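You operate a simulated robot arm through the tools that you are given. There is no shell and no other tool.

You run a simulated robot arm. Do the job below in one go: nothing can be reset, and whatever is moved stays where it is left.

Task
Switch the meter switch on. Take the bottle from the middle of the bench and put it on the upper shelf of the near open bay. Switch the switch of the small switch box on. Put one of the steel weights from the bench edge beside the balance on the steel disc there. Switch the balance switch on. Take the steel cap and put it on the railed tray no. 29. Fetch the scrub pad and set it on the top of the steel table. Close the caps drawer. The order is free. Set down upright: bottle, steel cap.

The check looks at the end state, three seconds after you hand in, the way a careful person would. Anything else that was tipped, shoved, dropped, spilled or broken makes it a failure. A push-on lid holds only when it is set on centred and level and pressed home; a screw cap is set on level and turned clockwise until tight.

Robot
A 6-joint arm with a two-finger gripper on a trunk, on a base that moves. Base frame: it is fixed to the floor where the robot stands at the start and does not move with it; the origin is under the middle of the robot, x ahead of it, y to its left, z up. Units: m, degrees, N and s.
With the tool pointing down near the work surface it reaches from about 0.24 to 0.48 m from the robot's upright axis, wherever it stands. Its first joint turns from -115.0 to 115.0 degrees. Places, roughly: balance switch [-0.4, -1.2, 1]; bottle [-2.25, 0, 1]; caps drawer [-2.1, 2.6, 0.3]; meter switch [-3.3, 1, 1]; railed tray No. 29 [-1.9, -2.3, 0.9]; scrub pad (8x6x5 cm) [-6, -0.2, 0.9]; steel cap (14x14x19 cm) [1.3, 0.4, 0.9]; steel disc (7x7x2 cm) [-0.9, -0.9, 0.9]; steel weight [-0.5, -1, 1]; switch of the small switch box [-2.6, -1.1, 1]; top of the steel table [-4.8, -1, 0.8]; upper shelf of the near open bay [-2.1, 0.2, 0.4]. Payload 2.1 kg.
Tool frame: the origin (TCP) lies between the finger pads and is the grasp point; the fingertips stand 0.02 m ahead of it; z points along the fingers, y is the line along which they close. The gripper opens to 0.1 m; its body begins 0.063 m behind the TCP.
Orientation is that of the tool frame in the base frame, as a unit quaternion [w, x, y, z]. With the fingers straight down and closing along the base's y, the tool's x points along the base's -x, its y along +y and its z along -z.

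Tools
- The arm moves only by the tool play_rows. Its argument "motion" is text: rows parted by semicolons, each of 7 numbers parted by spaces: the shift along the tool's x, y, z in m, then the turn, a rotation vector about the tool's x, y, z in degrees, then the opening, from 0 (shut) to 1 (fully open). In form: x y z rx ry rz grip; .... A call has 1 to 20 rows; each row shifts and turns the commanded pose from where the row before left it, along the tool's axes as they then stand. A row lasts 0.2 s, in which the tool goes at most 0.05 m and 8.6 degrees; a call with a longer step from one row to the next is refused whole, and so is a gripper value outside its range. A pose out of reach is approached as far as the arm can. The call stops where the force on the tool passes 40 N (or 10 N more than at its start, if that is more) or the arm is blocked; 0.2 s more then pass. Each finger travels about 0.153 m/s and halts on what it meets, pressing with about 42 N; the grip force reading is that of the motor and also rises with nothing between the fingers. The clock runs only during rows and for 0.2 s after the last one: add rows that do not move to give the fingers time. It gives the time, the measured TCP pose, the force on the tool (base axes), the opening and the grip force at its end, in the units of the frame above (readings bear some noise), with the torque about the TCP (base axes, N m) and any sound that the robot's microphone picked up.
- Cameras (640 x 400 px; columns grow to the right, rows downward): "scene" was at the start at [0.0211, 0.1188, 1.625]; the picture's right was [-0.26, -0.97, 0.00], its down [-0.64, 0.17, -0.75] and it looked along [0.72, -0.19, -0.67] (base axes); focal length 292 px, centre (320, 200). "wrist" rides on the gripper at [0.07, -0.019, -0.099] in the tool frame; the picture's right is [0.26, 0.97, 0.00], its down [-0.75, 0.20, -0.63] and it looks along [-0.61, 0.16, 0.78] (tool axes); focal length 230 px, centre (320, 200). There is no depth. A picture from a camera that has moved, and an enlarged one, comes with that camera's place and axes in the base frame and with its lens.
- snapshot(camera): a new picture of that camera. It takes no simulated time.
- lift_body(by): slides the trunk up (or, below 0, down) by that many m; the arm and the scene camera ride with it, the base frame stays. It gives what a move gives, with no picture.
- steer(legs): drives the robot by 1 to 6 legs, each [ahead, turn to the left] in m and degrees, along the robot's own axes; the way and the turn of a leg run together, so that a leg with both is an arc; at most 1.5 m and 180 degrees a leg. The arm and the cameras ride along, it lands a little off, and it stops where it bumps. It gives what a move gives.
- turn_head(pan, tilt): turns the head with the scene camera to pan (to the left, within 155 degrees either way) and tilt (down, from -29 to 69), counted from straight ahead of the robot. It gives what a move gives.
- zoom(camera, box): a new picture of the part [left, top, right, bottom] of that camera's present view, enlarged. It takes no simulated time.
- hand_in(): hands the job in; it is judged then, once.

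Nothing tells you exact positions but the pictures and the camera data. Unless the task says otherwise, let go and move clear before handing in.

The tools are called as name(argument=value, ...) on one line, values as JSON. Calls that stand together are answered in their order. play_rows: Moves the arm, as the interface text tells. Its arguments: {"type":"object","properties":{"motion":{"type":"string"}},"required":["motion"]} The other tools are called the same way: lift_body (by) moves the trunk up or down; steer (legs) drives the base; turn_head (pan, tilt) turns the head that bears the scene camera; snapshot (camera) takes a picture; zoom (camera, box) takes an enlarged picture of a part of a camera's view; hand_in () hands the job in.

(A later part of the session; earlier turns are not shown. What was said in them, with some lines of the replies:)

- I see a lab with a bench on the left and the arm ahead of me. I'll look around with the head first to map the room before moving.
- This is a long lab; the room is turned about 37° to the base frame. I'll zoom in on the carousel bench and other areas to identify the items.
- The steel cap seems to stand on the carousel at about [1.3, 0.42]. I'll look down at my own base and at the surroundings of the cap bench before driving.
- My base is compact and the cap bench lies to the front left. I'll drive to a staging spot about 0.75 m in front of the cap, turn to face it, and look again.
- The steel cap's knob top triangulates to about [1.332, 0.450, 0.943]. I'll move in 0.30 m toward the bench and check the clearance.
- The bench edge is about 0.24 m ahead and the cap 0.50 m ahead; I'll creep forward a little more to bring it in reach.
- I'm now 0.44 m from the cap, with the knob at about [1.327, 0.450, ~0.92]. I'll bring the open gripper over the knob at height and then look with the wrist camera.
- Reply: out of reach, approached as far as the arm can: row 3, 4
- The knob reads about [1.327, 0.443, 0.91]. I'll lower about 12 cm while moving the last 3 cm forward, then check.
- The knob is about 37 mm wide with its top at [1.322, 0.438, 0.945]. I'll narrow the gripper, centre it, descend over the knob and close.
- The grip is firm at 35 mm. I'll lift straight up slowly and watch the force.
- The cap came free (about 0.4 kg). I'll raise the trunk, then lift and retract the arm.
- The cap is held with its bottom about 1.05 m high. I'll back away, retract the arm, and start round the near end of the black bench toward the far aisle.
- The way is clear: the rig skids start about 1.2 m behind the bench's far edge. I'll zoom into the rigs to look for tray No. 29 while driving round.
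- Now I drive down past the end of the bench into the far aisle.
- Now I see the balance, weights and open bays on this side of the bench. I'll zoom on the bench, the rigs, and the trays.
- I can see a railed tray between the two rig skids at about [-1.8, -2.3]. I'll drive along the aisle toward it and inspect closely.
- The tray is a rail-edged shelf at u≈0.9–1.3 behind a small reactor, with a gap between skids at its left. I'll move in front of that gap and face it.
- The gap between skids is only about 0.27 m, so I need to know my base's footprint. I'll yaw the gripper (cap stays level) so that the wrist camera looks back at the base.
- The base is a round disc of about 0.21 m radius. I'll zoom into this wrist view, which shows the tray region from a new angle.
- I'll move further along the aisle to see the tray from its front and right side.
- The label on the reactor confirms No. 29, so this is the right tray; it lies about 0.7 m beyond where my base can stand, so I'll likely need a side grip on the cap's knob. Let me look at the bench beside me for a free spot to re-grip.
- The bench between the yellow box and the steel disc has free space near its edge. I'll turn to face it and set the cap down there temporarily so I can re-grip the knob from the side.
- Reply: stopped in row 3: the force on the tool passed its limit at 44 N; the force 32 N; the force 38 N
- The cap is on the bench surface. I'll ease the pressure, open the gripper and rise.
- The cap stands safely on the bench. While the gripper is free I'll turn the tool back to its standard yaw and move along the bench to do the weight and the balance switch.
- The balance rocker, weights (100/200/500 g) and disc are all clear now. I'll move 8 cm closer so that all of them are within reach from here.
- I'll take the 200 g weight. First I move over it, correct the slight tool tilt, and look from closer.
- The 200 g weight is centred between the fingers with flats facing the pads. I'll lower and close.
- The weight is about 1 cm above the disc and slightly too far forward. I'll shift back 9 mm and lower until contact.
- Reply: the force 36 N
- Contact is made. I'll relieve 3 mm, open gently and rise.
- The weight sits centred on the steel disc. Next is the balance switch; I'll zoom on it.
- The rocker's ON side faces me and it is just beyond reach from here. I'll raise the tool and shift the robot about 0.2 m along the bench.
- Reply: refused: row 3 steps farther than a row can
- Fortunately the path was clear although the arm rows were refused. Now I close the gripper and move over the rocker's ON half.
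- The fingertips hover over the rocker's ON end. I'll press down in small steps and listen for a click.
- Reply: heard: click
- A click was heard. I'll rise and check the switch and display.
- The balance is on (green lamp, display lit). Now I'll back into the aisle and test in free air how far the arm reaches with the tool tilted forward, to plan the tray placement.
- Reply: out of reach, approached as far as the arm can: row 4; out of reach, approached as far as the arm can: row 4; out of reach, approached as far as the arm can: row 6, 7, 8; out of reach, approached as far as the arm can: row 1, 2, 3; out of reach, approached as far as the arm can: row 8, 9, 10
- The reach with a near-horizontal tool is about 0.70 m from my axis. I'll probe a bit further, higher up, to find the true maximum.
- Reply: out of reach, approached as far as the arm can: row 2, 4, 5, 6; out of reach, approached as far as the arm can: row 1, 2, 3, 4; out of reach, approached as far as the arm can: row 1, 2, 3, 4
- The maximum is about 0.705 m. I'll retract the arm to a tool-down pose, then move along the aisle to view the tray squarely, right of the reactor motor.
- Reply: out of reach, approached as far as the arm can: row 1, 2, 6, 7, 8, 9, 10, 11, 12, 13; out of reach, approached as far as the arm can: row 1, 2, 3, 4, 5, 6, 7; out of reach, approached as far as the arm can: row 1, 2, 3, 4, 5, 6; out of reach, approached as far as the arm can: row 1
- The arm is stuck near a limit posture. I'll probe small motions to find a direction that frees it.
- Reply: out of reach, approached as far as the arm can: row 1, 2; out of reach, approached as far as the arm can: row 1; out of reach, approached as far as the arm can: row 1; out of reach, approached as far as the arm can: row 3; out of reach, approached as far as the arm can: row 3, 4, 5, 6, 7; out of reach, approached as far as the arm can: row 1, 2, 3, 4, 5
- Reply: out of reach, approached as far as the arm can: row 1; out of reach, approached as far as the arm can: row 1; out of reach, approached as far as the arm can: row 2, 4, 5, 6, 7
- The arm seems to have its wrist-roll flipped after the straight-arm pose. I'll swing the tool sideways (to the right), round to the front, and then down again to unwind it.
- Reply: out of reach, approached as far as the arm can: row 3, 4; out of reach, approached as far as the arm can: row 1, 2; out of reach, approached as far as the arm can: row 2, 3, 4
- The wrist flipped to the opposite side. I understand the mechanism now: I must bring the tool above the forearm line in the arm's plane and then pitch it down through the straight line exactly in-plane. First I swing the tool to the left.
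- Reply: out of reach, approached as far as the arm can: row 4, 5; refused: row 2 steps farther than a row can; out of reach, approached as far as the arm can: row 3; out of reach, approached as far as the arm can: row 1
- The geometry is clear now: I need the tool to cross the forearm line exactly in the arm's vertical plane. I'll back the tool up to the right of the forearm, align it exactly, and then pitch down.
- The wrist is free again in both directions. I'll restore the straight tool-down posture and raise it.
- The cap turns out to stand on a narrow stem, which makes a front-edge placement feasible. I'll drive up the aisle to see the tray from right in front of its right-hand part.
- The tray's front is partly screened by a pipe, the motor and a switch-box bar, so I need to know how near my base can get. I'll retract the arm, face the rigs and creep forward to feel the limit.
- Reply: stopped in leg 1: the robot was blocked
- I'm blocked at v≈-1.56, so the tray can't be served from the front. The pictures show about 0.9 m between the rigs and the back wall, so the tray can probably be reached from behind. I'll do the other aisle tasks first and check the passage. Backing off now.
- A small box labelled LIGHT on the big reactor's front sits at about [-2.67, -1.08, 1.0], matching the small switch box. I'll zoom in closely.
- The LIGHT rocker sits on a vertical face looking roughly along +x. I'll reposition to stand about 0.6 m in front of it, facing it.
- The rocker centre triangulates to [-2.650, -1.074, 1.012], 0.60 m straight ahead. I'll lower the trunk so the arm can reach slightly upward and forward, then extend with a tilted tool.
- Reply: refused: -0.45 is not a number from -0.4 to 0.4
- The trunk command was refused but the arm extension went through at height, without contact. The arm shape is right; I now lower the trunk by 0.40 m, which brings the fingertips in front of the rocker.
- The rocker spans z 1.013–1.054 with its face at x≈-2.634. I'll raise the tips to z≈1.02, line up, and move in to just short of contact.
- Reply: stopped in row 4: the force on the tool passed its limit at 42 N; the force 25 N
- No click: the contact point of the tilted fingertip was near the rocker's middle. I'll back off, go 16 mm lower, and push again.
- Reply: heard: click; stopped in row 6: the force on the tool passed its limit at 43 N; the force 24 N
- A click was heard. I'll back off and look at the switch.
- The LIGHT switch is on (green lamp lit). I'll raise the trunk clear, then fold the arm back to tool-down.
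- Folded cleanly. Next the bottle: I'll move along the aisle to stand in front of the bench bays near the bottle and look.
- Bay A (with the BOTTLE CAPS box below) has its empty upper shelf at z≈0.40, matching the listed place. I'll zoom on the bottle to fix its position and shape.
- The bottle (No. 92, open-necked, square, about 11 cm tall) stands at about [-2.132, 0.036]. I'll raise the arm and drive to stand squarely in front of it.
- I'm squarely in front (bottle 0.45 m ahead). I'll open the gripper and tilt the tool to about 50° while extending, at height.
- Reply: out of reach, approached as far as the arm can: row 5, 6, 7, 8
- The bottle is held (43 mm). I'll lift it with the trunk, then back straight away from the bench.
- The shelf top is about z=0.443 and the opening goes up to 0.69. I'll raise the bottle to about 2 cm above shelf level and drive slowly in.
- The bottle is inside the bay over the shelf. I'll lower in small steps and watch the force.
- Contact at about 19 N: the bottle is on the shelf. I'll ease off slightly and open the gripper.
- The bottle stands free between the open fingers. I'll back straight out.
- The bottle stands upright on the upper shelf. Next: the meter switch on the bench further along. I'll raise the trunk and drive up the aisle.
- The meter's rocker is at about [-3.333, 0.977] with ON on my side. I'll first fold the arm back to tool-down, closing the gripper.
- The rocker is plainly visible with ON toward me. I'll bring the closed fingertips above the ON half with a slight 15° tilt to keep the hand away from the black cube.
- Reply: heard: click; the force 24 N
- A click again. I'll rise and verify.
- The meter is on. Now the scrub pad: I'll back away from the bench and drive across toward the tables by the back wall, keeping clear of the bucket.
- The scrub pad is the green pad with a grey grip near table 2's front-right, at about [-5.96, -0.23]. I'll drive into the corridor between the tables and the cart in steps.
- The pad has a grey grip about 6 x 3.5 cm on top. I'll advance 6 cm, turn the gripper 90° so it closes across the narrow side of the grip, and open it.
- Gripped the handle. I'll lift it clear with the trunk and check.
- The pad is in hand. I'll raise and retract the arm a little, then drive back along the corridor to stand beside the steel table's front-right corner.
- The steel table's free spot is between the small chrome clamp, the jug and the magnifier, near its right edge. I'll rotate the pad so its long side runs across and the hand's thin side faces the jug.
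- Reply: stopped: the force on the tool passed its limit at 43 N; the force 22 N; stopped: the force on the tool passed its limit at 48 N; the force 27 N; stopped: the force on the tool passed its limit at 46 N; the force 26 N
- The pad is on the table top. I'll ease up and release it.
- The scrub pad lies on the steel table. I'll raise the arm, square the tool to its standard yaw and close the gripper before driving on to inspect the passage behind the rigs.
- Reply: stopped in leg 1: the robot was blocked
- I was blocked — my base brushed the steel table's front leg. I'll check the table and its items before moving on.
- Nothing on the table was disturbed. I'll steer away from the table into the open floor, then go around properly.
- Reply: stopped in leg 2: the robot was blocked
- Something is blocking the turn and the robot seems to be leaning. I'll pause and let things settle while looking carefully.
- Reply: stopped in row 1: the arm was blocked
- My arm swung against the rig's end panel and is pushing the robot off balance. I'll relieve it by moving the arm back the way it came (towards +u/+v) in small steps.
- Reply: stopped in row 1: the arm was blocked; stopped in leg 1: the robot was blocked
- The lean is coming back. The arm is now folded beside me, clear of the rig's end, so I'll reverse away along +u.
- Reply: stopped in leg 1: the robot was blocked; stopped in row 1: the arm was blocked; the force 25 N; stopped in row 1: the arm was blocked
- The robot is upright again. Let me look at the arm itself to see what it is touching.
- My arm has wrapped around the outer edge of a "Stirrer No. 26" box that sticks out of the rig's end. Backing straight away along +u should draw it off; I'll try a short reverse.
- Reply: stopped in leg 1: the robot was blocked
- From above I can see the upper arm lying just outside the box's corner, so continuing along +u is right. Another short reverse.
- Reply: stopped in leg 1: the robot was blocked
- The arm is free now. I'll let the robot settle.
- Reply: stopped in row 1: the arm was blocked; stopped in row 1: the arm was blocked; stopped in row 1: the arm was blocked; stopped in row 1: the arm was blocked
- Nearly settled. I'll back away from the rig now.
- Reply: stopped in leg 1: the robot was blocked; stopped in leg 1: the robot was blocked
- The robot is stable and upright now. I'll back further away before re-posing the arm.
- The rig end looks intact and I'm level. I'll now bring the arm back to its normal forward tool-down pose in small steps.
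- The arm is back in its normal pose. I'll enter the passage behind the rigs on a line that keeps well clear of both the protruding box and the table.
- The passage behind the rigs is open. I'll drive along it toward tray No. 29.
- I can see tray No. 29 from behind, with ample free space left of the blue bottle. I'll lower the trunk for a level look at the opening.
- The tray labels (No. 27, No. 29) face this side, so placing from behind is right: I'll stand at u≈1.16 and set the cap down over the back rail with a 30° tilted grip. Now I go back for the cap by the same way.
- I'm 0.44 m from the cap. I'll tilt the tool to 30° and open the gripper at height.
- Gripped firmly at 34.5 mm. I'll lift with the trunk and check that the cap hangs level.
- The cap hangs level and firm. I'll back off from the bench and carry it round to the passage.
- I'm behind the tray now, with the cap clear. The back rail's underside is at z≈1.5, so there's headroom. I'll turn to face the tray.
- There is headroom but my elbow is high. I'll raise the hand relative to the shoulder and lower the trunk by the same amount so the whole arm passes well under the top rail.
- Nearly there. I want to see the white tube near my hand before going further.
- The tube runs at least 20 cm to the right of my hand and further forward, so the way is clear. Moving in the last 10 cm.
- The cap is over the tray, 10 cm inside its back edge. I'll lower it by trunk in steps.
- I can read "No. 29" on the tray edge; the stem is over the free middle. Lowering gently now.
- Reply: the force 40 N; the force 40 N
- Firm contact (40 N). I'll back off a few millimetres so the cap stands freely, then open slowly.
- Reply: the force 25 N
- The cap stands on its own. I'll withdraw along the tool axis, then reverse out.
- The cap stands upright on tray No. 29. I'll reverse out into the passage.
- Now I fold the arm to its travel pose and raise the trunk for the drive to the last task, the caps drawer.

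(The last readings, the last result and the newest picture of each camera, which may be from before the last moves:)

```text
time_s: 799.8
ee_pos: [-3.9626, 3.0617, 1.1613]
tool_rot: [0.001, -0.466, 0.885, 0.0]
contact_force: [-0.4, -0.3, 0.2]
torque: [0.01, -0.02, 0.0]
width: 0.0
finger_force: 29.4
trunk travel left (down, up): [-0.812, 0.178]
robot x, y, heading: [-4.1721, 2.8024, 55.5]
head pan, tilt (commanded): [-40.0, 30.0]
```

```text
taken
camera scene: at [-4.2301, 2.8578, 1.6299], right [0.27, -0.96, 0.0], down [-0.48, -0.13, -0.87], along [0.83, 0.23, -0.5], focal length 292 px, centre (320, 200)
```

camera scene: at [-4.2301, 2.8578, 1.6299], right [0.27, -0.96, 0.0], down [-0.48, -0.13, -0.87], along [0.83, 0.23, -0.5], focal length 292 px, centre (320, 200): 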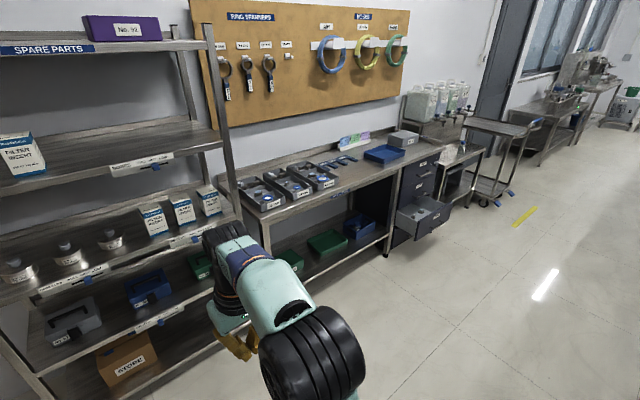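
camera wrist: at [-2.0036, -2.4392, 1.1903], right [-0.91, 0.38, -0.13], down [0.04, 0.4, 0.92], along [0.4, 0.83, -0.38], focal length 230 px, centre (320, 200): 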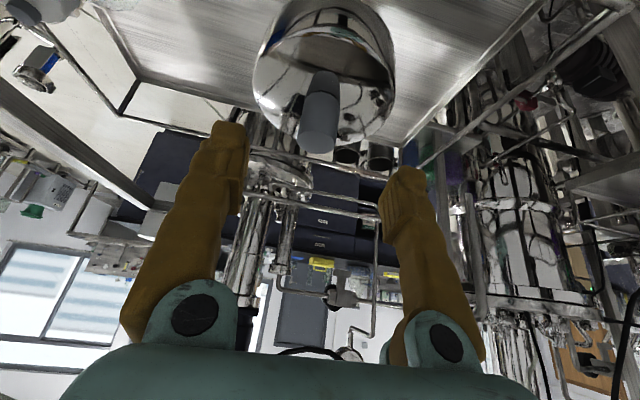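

zoom(camera="scene", box=[350, 120, 510, 260])

steer(legs=[[0, -90.5], [0.9, 0]])

turn_head(pan=30, tilt=35)

snapshot(camera="scene")

```text
2.86 times, centred on (430, 190) of scene
camera zoom: at [-4.2301, 2.8578, 1.6299], right [0.27, -0.96, 0.0], down [-0.48, -0.13, -0.87], along [0.83, 0.23, -0.5], focal length 836 px, centre (6, 229)
```

zoom: 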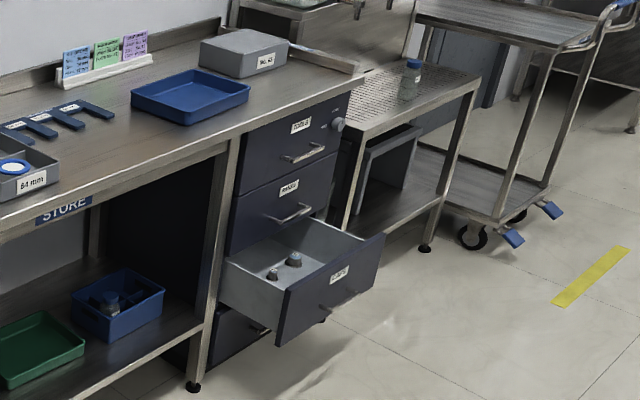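

```text
time_s: 808.6
ee_pos: [-3.1889, 2.0179, 1.1614]
tool_rot: [-0.001, 0.322, 0.947, -0.001]
contact_force: [0.3, 0.7, 0.2]
torque: [-0.01, -0.05, 0.01]
width: 0.0
finger_force: 29.7
trunk travel left (down, up): [-0.812, 0.178]
robot x, y, heading: [-3.4357, 2.2335, -37.5]
head pan, tilt (commanded): [-40.0, 30.0]
```

```text
time_s: 810.0
ee_pos: [-3.1879, 2.0164, 1.1617]
tool_rot: [-0.001, 0.322, 0.947, -0.001]
contact_force: [-0.1, 0.4, -0.6]
torque: [-0.01, -0.04, 0.01]
width: 0.0001
finger_force: 29.6
trunk travel left (down, up): [-0.812, 0.178]
robot x, y, heading: [-3.433, 2.2377, -37.7]
head pan, tilt (commanded): [30.0, 35.0]
```

```text
taken
camera scene: at [-3.3094, 2.3727, 1.6221], right [-0.13, -0.99, 0.0], down [-0.57, 0.08, -0.82], along [0.81, -0.11, -0.57], focal length 292 px, centre (320, 200)
```

scene: 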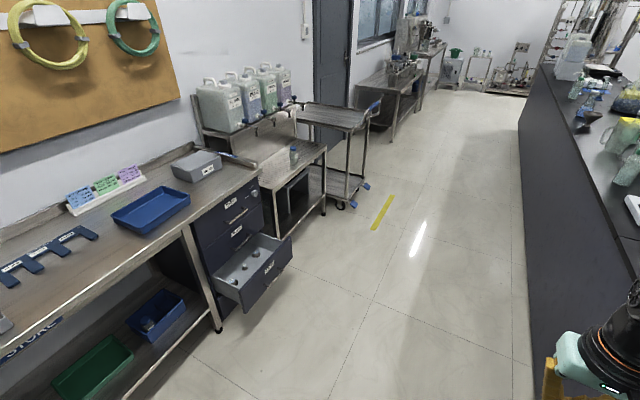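

zoom(camera="scene", box=[170, 150, 330, 340])

```text
2.11 times, centred on (250, 245) of scene
camera zoom: at [-3.3094, 2.3727, 1.6221], right [-0.13, -0.99, 0.0], down [-0.57, 0.08, -0.82], along [0.81, -0.11, -0.57], focal length 616 px, centre (467, 105)
```

zoom: 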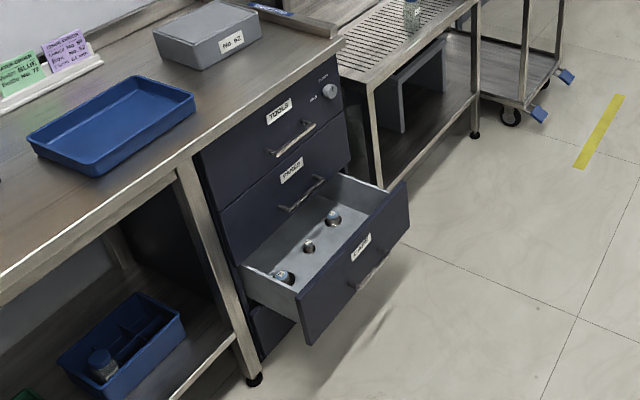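

The open CAPS drawer's front is at about u 3.90–4.34, v≈1.42, z 0.20–0.42. I'll drive level with its middle and face it.

steer(legs=[[0, 2], [0.89, 0], [0, 90.5]])

turn_head(pan=0, tilt=40)

snapshot(camera="scene")

```text
time_s: 819.2
ee_pos: [-2.4766, 1.9607, 1.162]
tool_rot: [0.0, -0.472, 0.882, -0.001]
contact_force: [-0.9, 0.7, -0.6]
torque: [-0.02, 0.0, 0.03]
width: 0.0001
finger_force: 29.2
trunk travel left (down, up): [-0.812, 0.178]
robot x, y, heading: [-2.6791, 1.6995, 56.3]
head pan, tilt (commanded): [30.0, 35.0]
```

```text
time_s: 820.1
ee_pos: [-2.4772, 1.9605, 1.1633]
tool_rot: [0.0, -0.473, 0.881, -0.001]
contact_force: [-0.5, 0.3, 0.5]
torque: [0.03, 0.03, 0.03]
width: 0.0
finger_force: 29.7
trunk travel left (down, up): [-0.812, 0.178]
robot x, y, heading: [-2.6777, 1.7025, 56.2]
head pan, tilt (commanded): [0.0, 40.0]
```

```text
taken
camera scene: at [-2.7812, 1.7987, 1.6145], right [0.83, -0.55, 0.0], down [-0.35, -0.54, -0.77], along [0.42, 0.64, -0.64], focal length 292 px, centre (320, 200)
```

scene: 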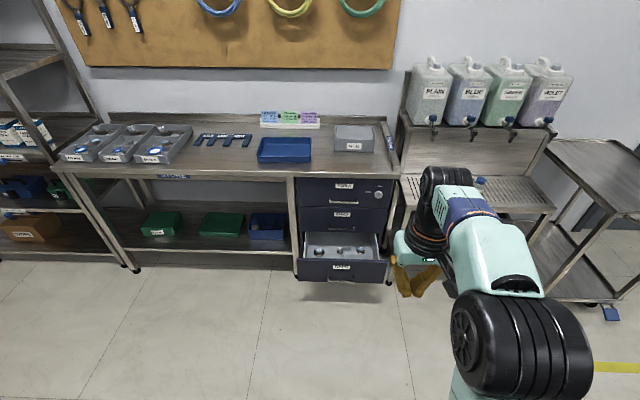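

I'm in front of the drawer. I'll set the arm to a forward-reaching pose (50° tilt, gripper closed), then lower the trunk.

play_rows(motion="-0.0216 0.004 0 0 -6.25 0 0; -0.0215 0.004 0.0024 0 -6.25 0 0; -0.0211 0.004 0.0047 0 -6.25 0 0; -0.0205 0.004 0.0069 0 -6.25 0 0; -0.0196 0.004 0.0091 0 -6.25 0 0; -0.0185 0.004 0.0112 0 -6.25 0 0; -0.0171 0.004 0.0131 0 -6.25 0 0; -0.0156 0.004 0.0149 0 -6.25 0 0; 0 0 0 0 0 0 0")

lift_body(by=-0.4)

lift_body(by=-0.39)

turn_head(pan=0, tilt=25)

snapshot(camera="scene")

snapshot(camera="wrist")

```text
time_s: 822.1
ee_pos: [-2.4092, 2.1228, 1.1618]
tool_rot: [0.372, -0.43, 0.798, 0.2]
contact_force: [-1.7, -1.1, -0.8]
torque: [-0.01, 0.03, -0.03]
width: 0.0
finger_force: 29.8
trunk travel left (down, up): [-0.812, 0.178]
robot x, y, heading: [-2.6776, 1.7017, 56.6]
head pan, tilt (commanded): [0.0, 40.0]
```

```text
time_s: 826.0
ee_pos: [-2.4088, 2.1223, 0.7617]
tool_rot: [0.372, -0.429, 0.799, 0.199]
contact_force: [-0.3, -0.2, -0.3]
torque: [0.02, -0.02, -0.01]
width: 0.0001
finger_force: 29.7
trunk travel left (down, up): [-0.412, 0.578]
robot x, y, heading: [-2.6823, 1.699, 56.6]
head pan, tilt (commanded): [0.0, 40.0]
```

```text
time_s: 829.7
ee_pos: [-2.4085, 2.1226, 0.3718]
tool_rot: [0.372, -0.429, 0.799, 0.199]
contact_force: [0.6, 0.2, 0.2]
torque: [-0.01, 0.0, 0.02]
width: 0.0001
finger_force: 29.8
trunk travel left (down, up): [-0.022, 0.968]
robot x, y, heading: [-2.6757, 1.7008, 56.8]
head pan, tilt (commanded): [0.0, 40.0]
```

```text
time_s: 830.5
ee_pos: [-2.409, 2.123, 0.3713]
tool_rot: [0.372, -0.429, 0.799, 0.198]
contact_force: [0.4, -0.6, -0.4]
torque: [0.02, 0.01, 0.01]
width: 0.0
finger_force: 29.9
trunk travel left (down, up): [-0.022, 0.968]
robot x, y, heading: [-2.6768, 1.7016, 56.6]
head pan, tilt (commanded): [0.0, 25.0]
```

```text
taken
camera scene: at [-2.777, 1.8045, 0.8478], right [0.83, -0.55, 0.0], down [-0.23, -0.35, -0.91], along [0.5, 0.75, -0.42], focal length 292 px, centre (320, 200)
```

scene: 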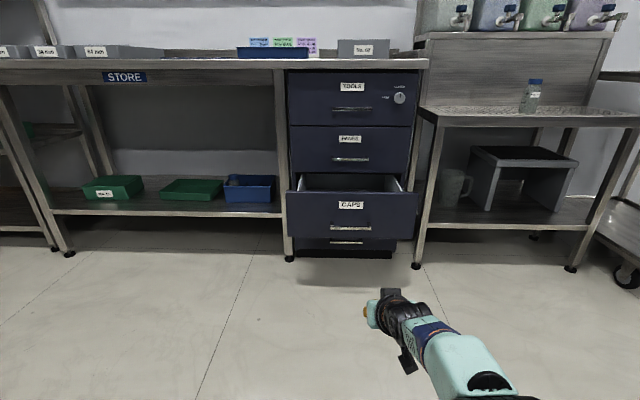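

```text
taken
camera wrist: at [-2.4593, 2.0127, 0.3828], right [-0.9, 0.4, -0.2], down [-0.17, 0.11, 0.98], along [0.41, 0.91, -0.03], focal length 230 px, centre (320, 200)
```

wrist: 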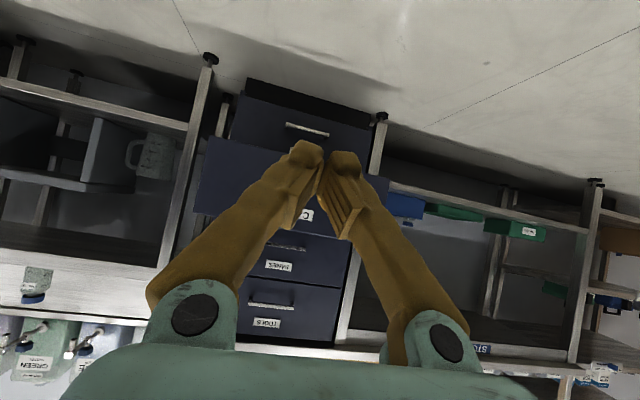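

The CAPS drawer is straight ahead. I'll drive forward to just short of its front.

steer(legs=[[0.42, 0]])

snapshot(camera="scene")

snapshot(camera="wrist")

```text
time_s: 833.1
ee_pos: [-2.171, 2.473, 0.3713]
tool_rot: [0.373, -0.427, 0.8, 0.197]
contact_force: [-0.4, 0.4, -0.3]
torque: [-0.02, 0.0, 0.02]
width: 0.0003
finger_force: 29.4
trunk travel left (down, up): [-0.022, 0.968]
robot x, y, heading: [-2.4441, 2.0506, 56.2]
head pan, tilt (commanded): [0.0, 25.0]
```

```text
taken
camera scene: at [-2.5415, 2.1567, 0.8478], right [0.83, -0.56, 0.0], down [-0.24, -0.35, -0.91], along [0.51, 0.75, -0.42], focal length 292 px, centre (320, 200)
```

scene: 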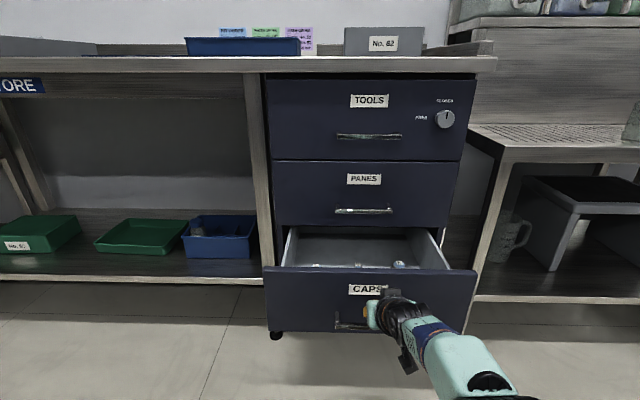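

```text
taken
camera wrist: at [-2.2227, 2.3633, 0.3828], right [-0.89, 0.4, -0.2], down [-0.17, 0.11, 0.98], along [0.41, 0.91, -0.03], focal length 230 px, centre (320, 200)
```

wrist: 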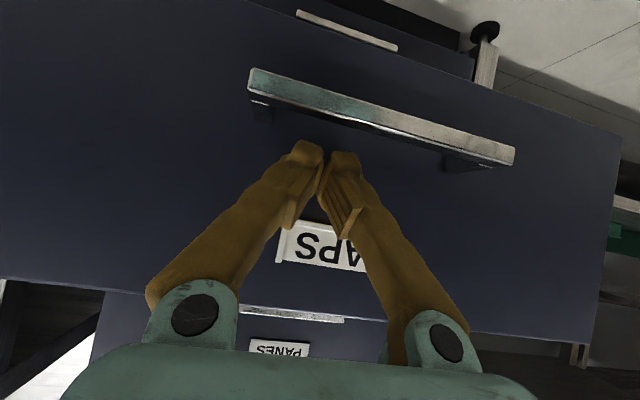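

There's a small knob marked on the top drawer. I'll zoom in on it before pushing.

zoom(camera="scene", box=[390, 80, 490, 150])

zoom(camera="scene", box=[260, 210, 480, 350])

```text
5.71 times, centred on (440, 115) of scene
camera zoom: at [-2.5415, 2.1567, 0.8478], right [0.83, -0.56, 0.0], down [-0.24, -0.35, -0.91], along [0.51, 0.75, -0.42], focal length 1672 px, centre (-366, 686)
```

zoom: 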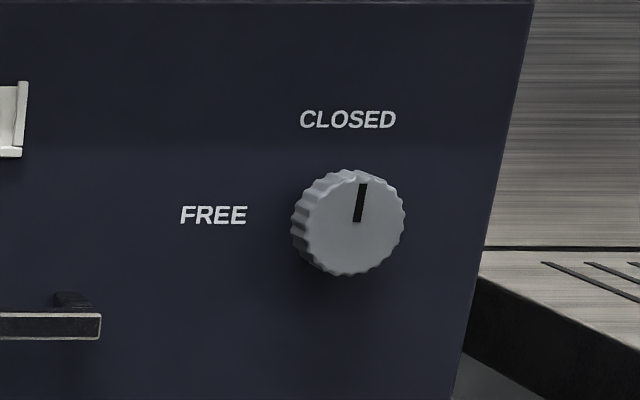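

```text
2.86 times, centred on (370, 280) of scene
camera zoom: at [-2.5415, 2.1567, 0.8478], right [0.83, -0.56, 0.0], down [-0.24, -0.35, -0.91], along [0.51, 0.75, -0.42], focal length 836 px, centre (177, -29)
```

zoom: 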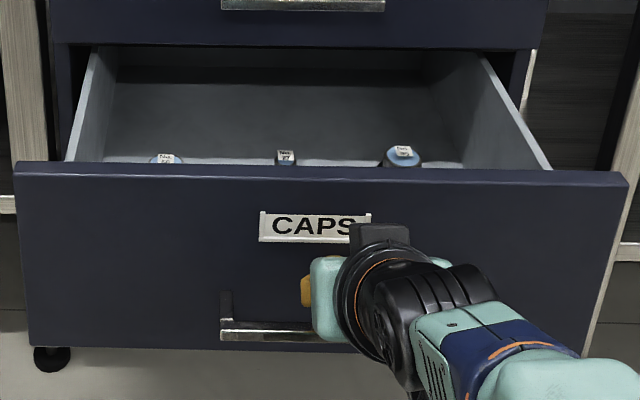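

The lock knob points to CLOSED rather than FREE. I'll first push gently to see whether the drawer moves at all.

play_rows(motion="-0.0129 0 0.0153 0 0 0 0; -0.0129 0 0.0153 0 0 0 0; -0.0065 0 0.0076 0 0 0 0; -0.0065 0 0.0076 0 0 0 0; -0.0065 0 0.0076 0 0 0 0; 0 0 0 0 0 0 0")

snapshot(camera="scene")

```text
time_s: 834.5
ee_pos: [-2.1322, 2.5324, 0.3711]
tool_rot: [0.372, -0.427, 0.8, 0.197]
contact_force: [-0.2, 0.3, -0.2]
torque: [0.01, 0.0, 0.03]
width: 0.0
finger_force: 29.4
trunk travel left (down, up): [-0.022, 0.968]
robot x, y, heading: [-2.4432, 2.0515, 56.1]
head pan, tilt (commanded): [0.0, 25.0]
```

```text
taken
camera scene: at [-2.5415, 2.1568, 0.8478], right [0.83, -0.56, 0.0], down [-0.24, -0.35, -0.91], along [0.51, 0.75, -0.42], focal length 292 px, centre (320, 200)
```

scene: 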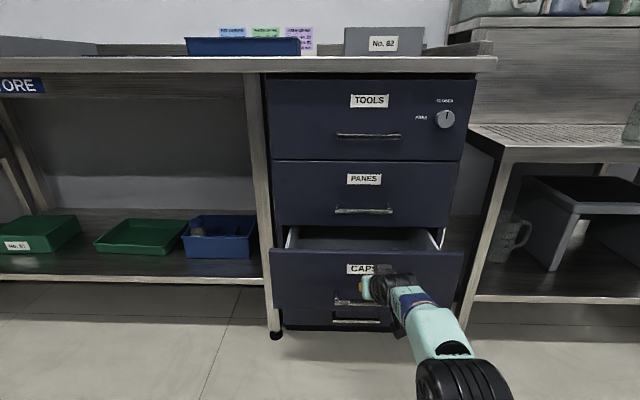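

The drawer moves freely. I'll keep pushing slowly by creeping the base forward.

steer(legs=[[0.05, 0]])

snapshot(camera="scene")

```text
time_s: 835.4
ee_pos: [-2.1044, 2.5705, 0.3719]
tool_rot: [0.373, -0.426, 0.8, 0.197]
contact_force: [-0.4, -0.1, -0.2]
torque: [-0.02, -0.03, -0.02]
width: 0.0001
finger_force: 29.0
trunk travel left (down, up): [-0.022, 0.968]
robot x, y, heading: [-2.4173, 2.0907, 56.1]
head pan, tilt (commanded): [0.0, 25.0]
```

```text
taken
camera scene: at [-2.5145, 2.1968, 0.8478], right [0.83, -0.56, 0.0], down [-0.24, -0.35, -0.91], along [0.51, 0.75, -0.42], focal length 292 px, centre (320, 200)
```

scene: 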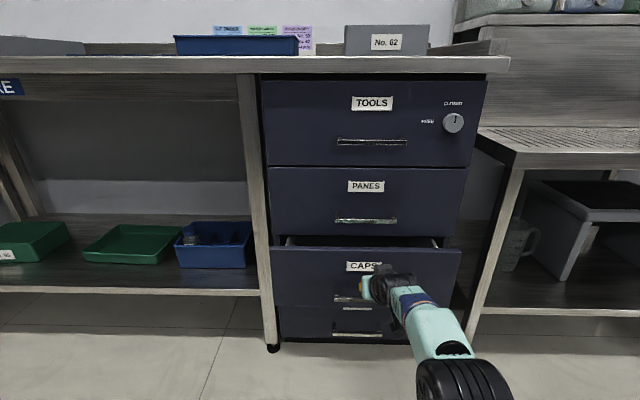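

steer(legs=[[0.03, 0]])

zoom(camera="scene", box=[240, 70, 500, 350])

```text
time_s: 836.2
ee_pos: [-2.0878, 2.596, 0.372]
tool_rot: [0.373, -0.425, 0.801, 0.196]
contact_force: [-1.0, 0.6, 0.2]
torque: [-0.02, 0.03, 0.01]
width: 0.0
finger_force: 29.6
trunk travel left (down, up): [-0.022, 0.968]
robot x, y, heading: [-2.402, 2.1126, 55.8]
head pan, tilt (commanded): [0.0, 25.0]
```

```text
1.43 times, centred on (370, 210) of scene
camera zoom: at [-2.4978, 2.2214, 0.8478], right [0.83, -0.56, 0.0], down [-0.24, -0.35, -0.91], along [0.51, 0.75, -0.42], focal length 418 px, centre (249, 186)
```

zoom: 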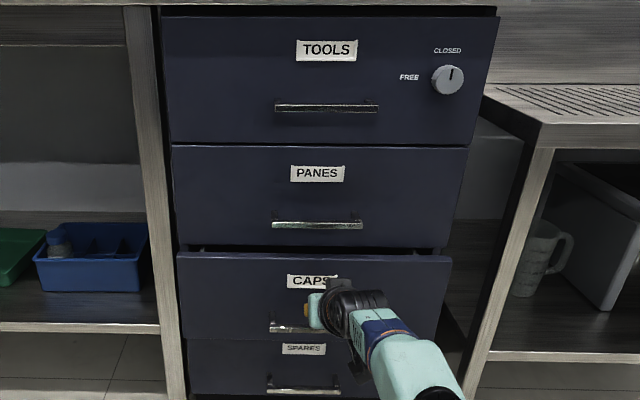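

play_rows(motion="-0.0065 0 0.0076 0 0 0 0; -0.0065 0 0.0076 0 0 0 0; -0.0032 0 0.0038 0 0 0 0; -0.0032 0 0.0038 0 0 0 0; 0 0 0 0 0 0 0")

zoom(camera="scene", box=[240, 70, 500, 350])

```text
time_s: 837.4
ee_pos: [-2.0717, 2.6193, 0.3706]
tool_rot: [0.372, -0.427, 0.8, 0.197]
contact_force: [-0.2, -0.4, 1.0]
torque: [-0.03, -0.04, 0.02]
width: 0.0
finger_force: 29.0
trunk travel left (down, up): [-0.022, 0.968]
robot x, y, heading: [-2.3995, 2.1146, 55.8]
head pan, tilt (commanded): [0.0, 25.0]
```

```text
1.43 times, centred on (370, 210) of scene
camera zoom: at [-2.4978, 2.2214, 0.8478], right [0.83, -0.56, 0.0], down [-0.24, -0.35, -0.91], along [0.51, 0.75, -0.42], focal length 418 px, centre (249, 186)
```

zoom: 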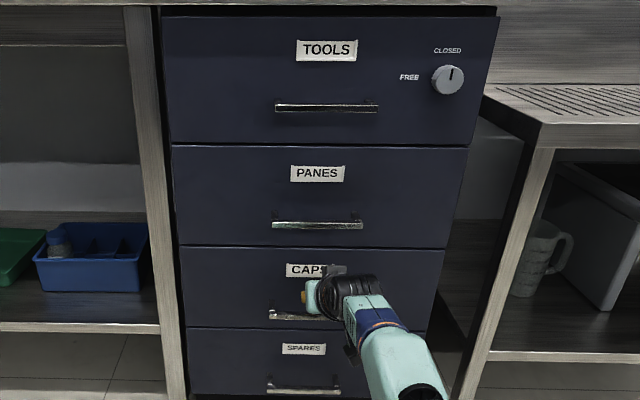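

play_rows(motion="-0.0032 0 0.0038 0 0 0 0; -0.0032 0 0.0038 0 0 0 0; -0.0032 0 0.0038 0 0 0 0; 0 0 0 0 0 0 0")

play_rows(motion="-0.0032 0 0.0038 0 0 0 0; -0.0032 0 0.0038 0 0 0 0; 0 0 0 0 0 0 0")

zoom(camera="scene", box=[240, 70, 500, 350])

```text
time_s: 838.2
ee_pos: [-2.0646, 2.6282, 0.3723]
tool_rot: [0.37, -0.426, 0.802, 0.195]
contact_force: [-9.2, -15.2, 8.1]
torque: [0.1, -0.09, -0.08]
width: 0.0059
finger_force: 29.5
trunk travel left (down, up): [-0.022, 0.968]
robot x, y, heading: [-2.4013, 2.1121, 56.0]
head pan, tilt (commanded): [0.0, 25.0]
stopped in row 4: the force on the tool passed its limit at 50 N (the readings are from after the stop); the commanded pose is now the measured one
```

```text
time_s: 838.5
ee_pos: [-2.0653, 2.6286, 0.3727]
tool_rot: [0.367, -0.427, 0.803, 0.194]
contact_force: [-11.9, -17.6, 9.8]
torque: [0.12, -0.12, -0.09]
width: 0.0059
finger_force: 29.3
trunk travel left (down, up): [-0.022, 0.968]
robot x, y, heading: [-2.3992, 2.1155, 56.1]
head pan, tilt (commanded): [0.0, 25.0]
stopped in row 1: the force on the tool passed its limit at 50 N (the readings are from after the stop); the commanded pose is now the measured one
```

```text
1.43 times, centred on (370, 210) of scene
camera zoom: at [-2.5003, 2.2178, 0.8481], right [0.83, -0.56, 0.0], down [-0.23, -0.35, -0.91], along [0.51, 0.75, -0.42], focal length 418 px, centre (249, 186)
```

zoom: 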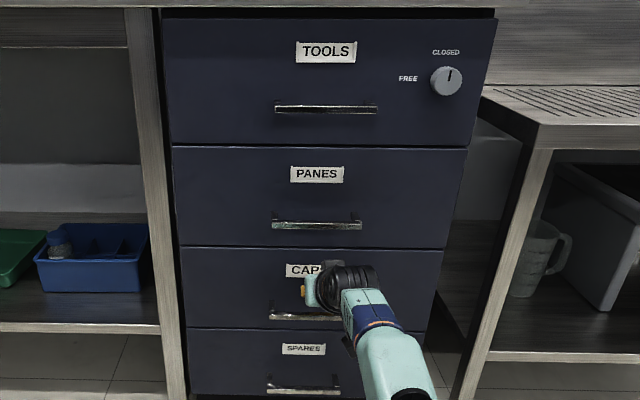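

The drawer has met its stop and looks flush. I'll back off and check that it stays shut.

play_rows(motion="0.0129 0 -0.0153 0 0 0 0; 0.0129 0 -0.0153 0 0 0 0; 0.0129 0 -0.0153 0 0 0 0; 0 0 0 0 0 0 0")

steer(legs=[[-0.3, 0]])

snapshot(camera="scene")

zoom(camera="scene", box=[270, 60, 440, 270])

```text
time_s: 839.5
ee_pos: [-2.0976, 2.581, 0.3711]
tool_rot: [0.365, -0.428, 0.803, 0.194]
contact_force: [0.3, 0.6, 0.2]
torque: [0.0, -0.01, 0.02]
width: 0.0002
finger_force: 29.1
trunk travel left (down, up): [-0.022, 0.968]
robot x, y, heading: [-2.402, 2.1136, 56.2]
head pan, tilt (commanded): [0.0, 25.0]
```

```text
time_s: 841.6
ee_pos: [-2.2664, 2.328, 0.3697]
tool_rot: [0.365, -0.427, 0.805, 0.192]
contact_force: [0.7, 0.2, 0.6]
torque: [0.01, -0.01, 0.0]
width: 0.0001
finger_force: 29.2
trunk travel left (down, up): [-0.022, 0.968]
robot x, y, heading: [-2.5717, 1.8637, 55.8]
head pan, tilt (commanded): [0.0, 25.0]
```

```text
taken
camera scene: at [-2.6688, 1.9687, 0.8478], right [0.83, -0.56, 0.0], down [-0.24, -0.35, -0.91], along [0.51, 0.75, -0.42], focal length 292 px, centre (320, 200)
```

scene: 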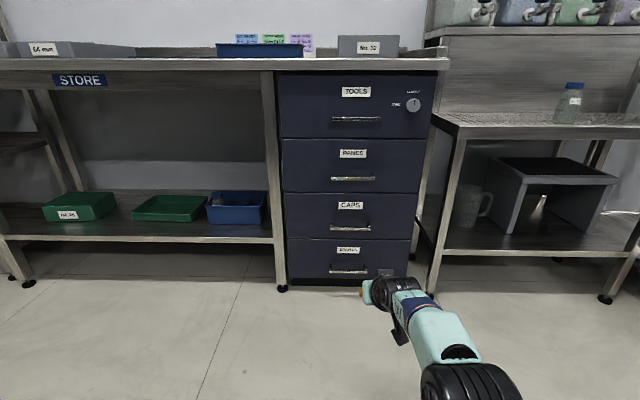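

```text
1.90 times, centred on (355, 165) of scene
camera zoom: at [-2.6688, 1.9687, 0.8478], right [0.83, -0.56, 0.0], down [-0.24, -0.35, -0.91], along [0.51, 0.75, -0.42], focal length 557 px, centre (253, 267)
```

zoom: 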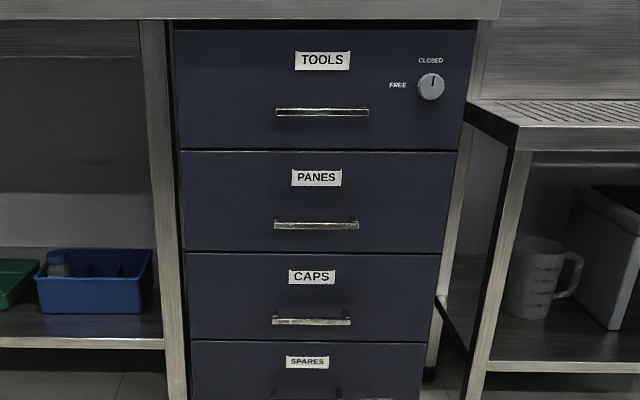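

The CAPS drawer is flush with the others. I'll let a few seconds pass, then look once more at the drawer before handing in.

lift_body(by=0.3)

turn_head(pan=0, tilt=35)

snapshot(camera="scene")

turn_head(pan=-120, tilt=15)

snapshot(camera="scene")

```text
time_s: 844.6
ee_pos: [-2.2682, 2.328, 0.6705]
tool_rot: [0.365, -0.426, 0.805, 0.192]
contact_force: [-0.5, -1.2, -0.1]
torque: [0.01, 0.02, 0.01]
width: 0.0
finger_force: 29.9
trunk travel left (down, up): [-0.322, 0.668]
robot x, y, heading: [-2.5692, 1.8625, 55.7]
head pan, tilt (commanded): [0.0, 25.0]
```

```text
time_s: 845.3
ee_pos: [-2.2667, 2.3275, 0.6706]
tool_rot: [0.365, -0.426, 0.805, 0.193]
contact_force: [-0.2, 0.2, -0.2]
torque: [0.01, 0.02, -0.01]
width: 0.0001
finger_force: 29.3
trunk travel left (down, up): [-0.322, 0.668]
robot x, y, heading: [-2.5759, 1.8646, 55.9]
head pan, tilt (commanded): [0.0, 35.0]
```

```text
taken
camera scene: at [-2.6711, 1.9654, 1.1321], right [0.83, -0.56, 0.0], down [-0.32, -0.47, -0.82], along [0.46, 0.68, -0.57], focal length 292 px, centre (320, 200)
```

scene: 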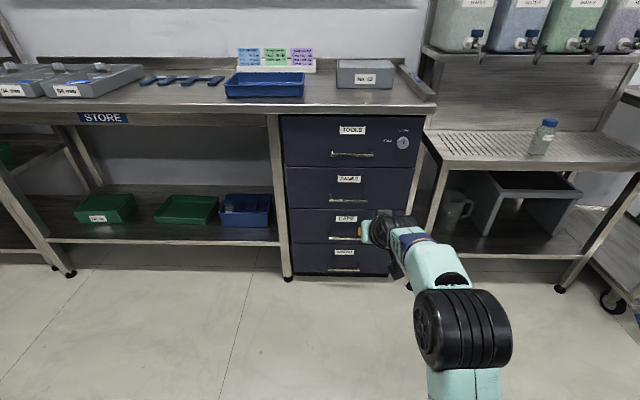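

```text
time_s: 847.3
ee_pos: [-2.2673, 2.3283, 0.6694]
tool_rot: [0.366, -0.427, 0.804, 0.192]
contact_force: [-0.5, -0.3, 1.3]
torque: [0.04, -0.02, 0.0]
width: 0.0
finger_force: 29.6
trunk travel left (down, up): [-0.322, 0.668]
robot x, y, heading: [-2.5705, 1.8613, 56.1]
head pan, tilt (commanded): [-120.0, 15.0]
```

```text
taken
camera scene: at [-2.6798, 1.8085, 1.1641], right [-0.9, -0.44, 0.0], down [-0.11, 0.23, -0.97], along [0.42, -0.87, -0.26], focal length 292 px, centre (320, 200)
```

scene: 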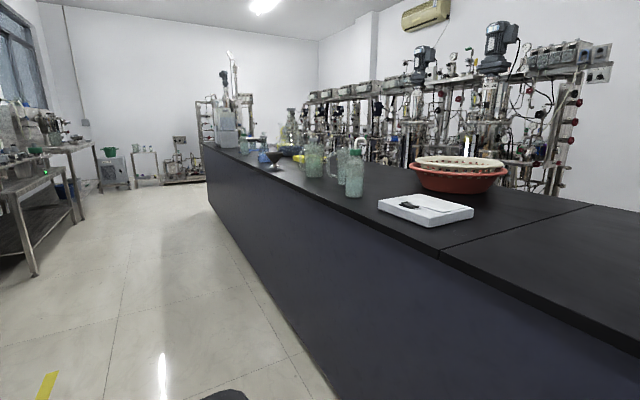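

All eight jobs look done and everything I can see is in place: three switches on, bottle on the shelf, weight on the disc, cap on tray No. 29, pad on the steel table, and the drawer shut. My gripper is empty and clear, so I hand in.

hand_in()

```text
The job is handed in.
```

I finished all eight tasks and handed the job in; the result of the check hasn't come back to me.

- **Meter switch:** on, with its lamp and display lit.
- **Small switch box:** on. I took this to be the box marked LIGHT on the big reactor, because it matched the listed position.
- **Balance switch:** on; the display lit up.
- **Bottle (No. 92):** upright on the upper shelf of the bay that holds the BOTTLE CAPS box. I chose that bay from the listed position.
- **Steel weight:** I set the 200 g weight centred on the steel disc.
- **Steel cap:** standing upright on tray No. 29, which I could only reach from behind the rigs.
- **Scrub pad:** flat on the steel table, between the jug, the magnifier and the chrome clamp.
- **Caps drawer:** pushed fully shut and still flush a few seconds later. The lock knob on the top drawer pointed to CLOSED the whole time; I left it alone.

Two collisions could count against the result:

- **Steel table:** my base bumped its front leg. Everything on the table looked undisturbed.
- **Rig end near reactor No. 26:** my arm caught on the Stirrer No. 26 box. The robot leaned and rocked for several seconds before I freed it. The panel, valves and hose looked the same afterwards.
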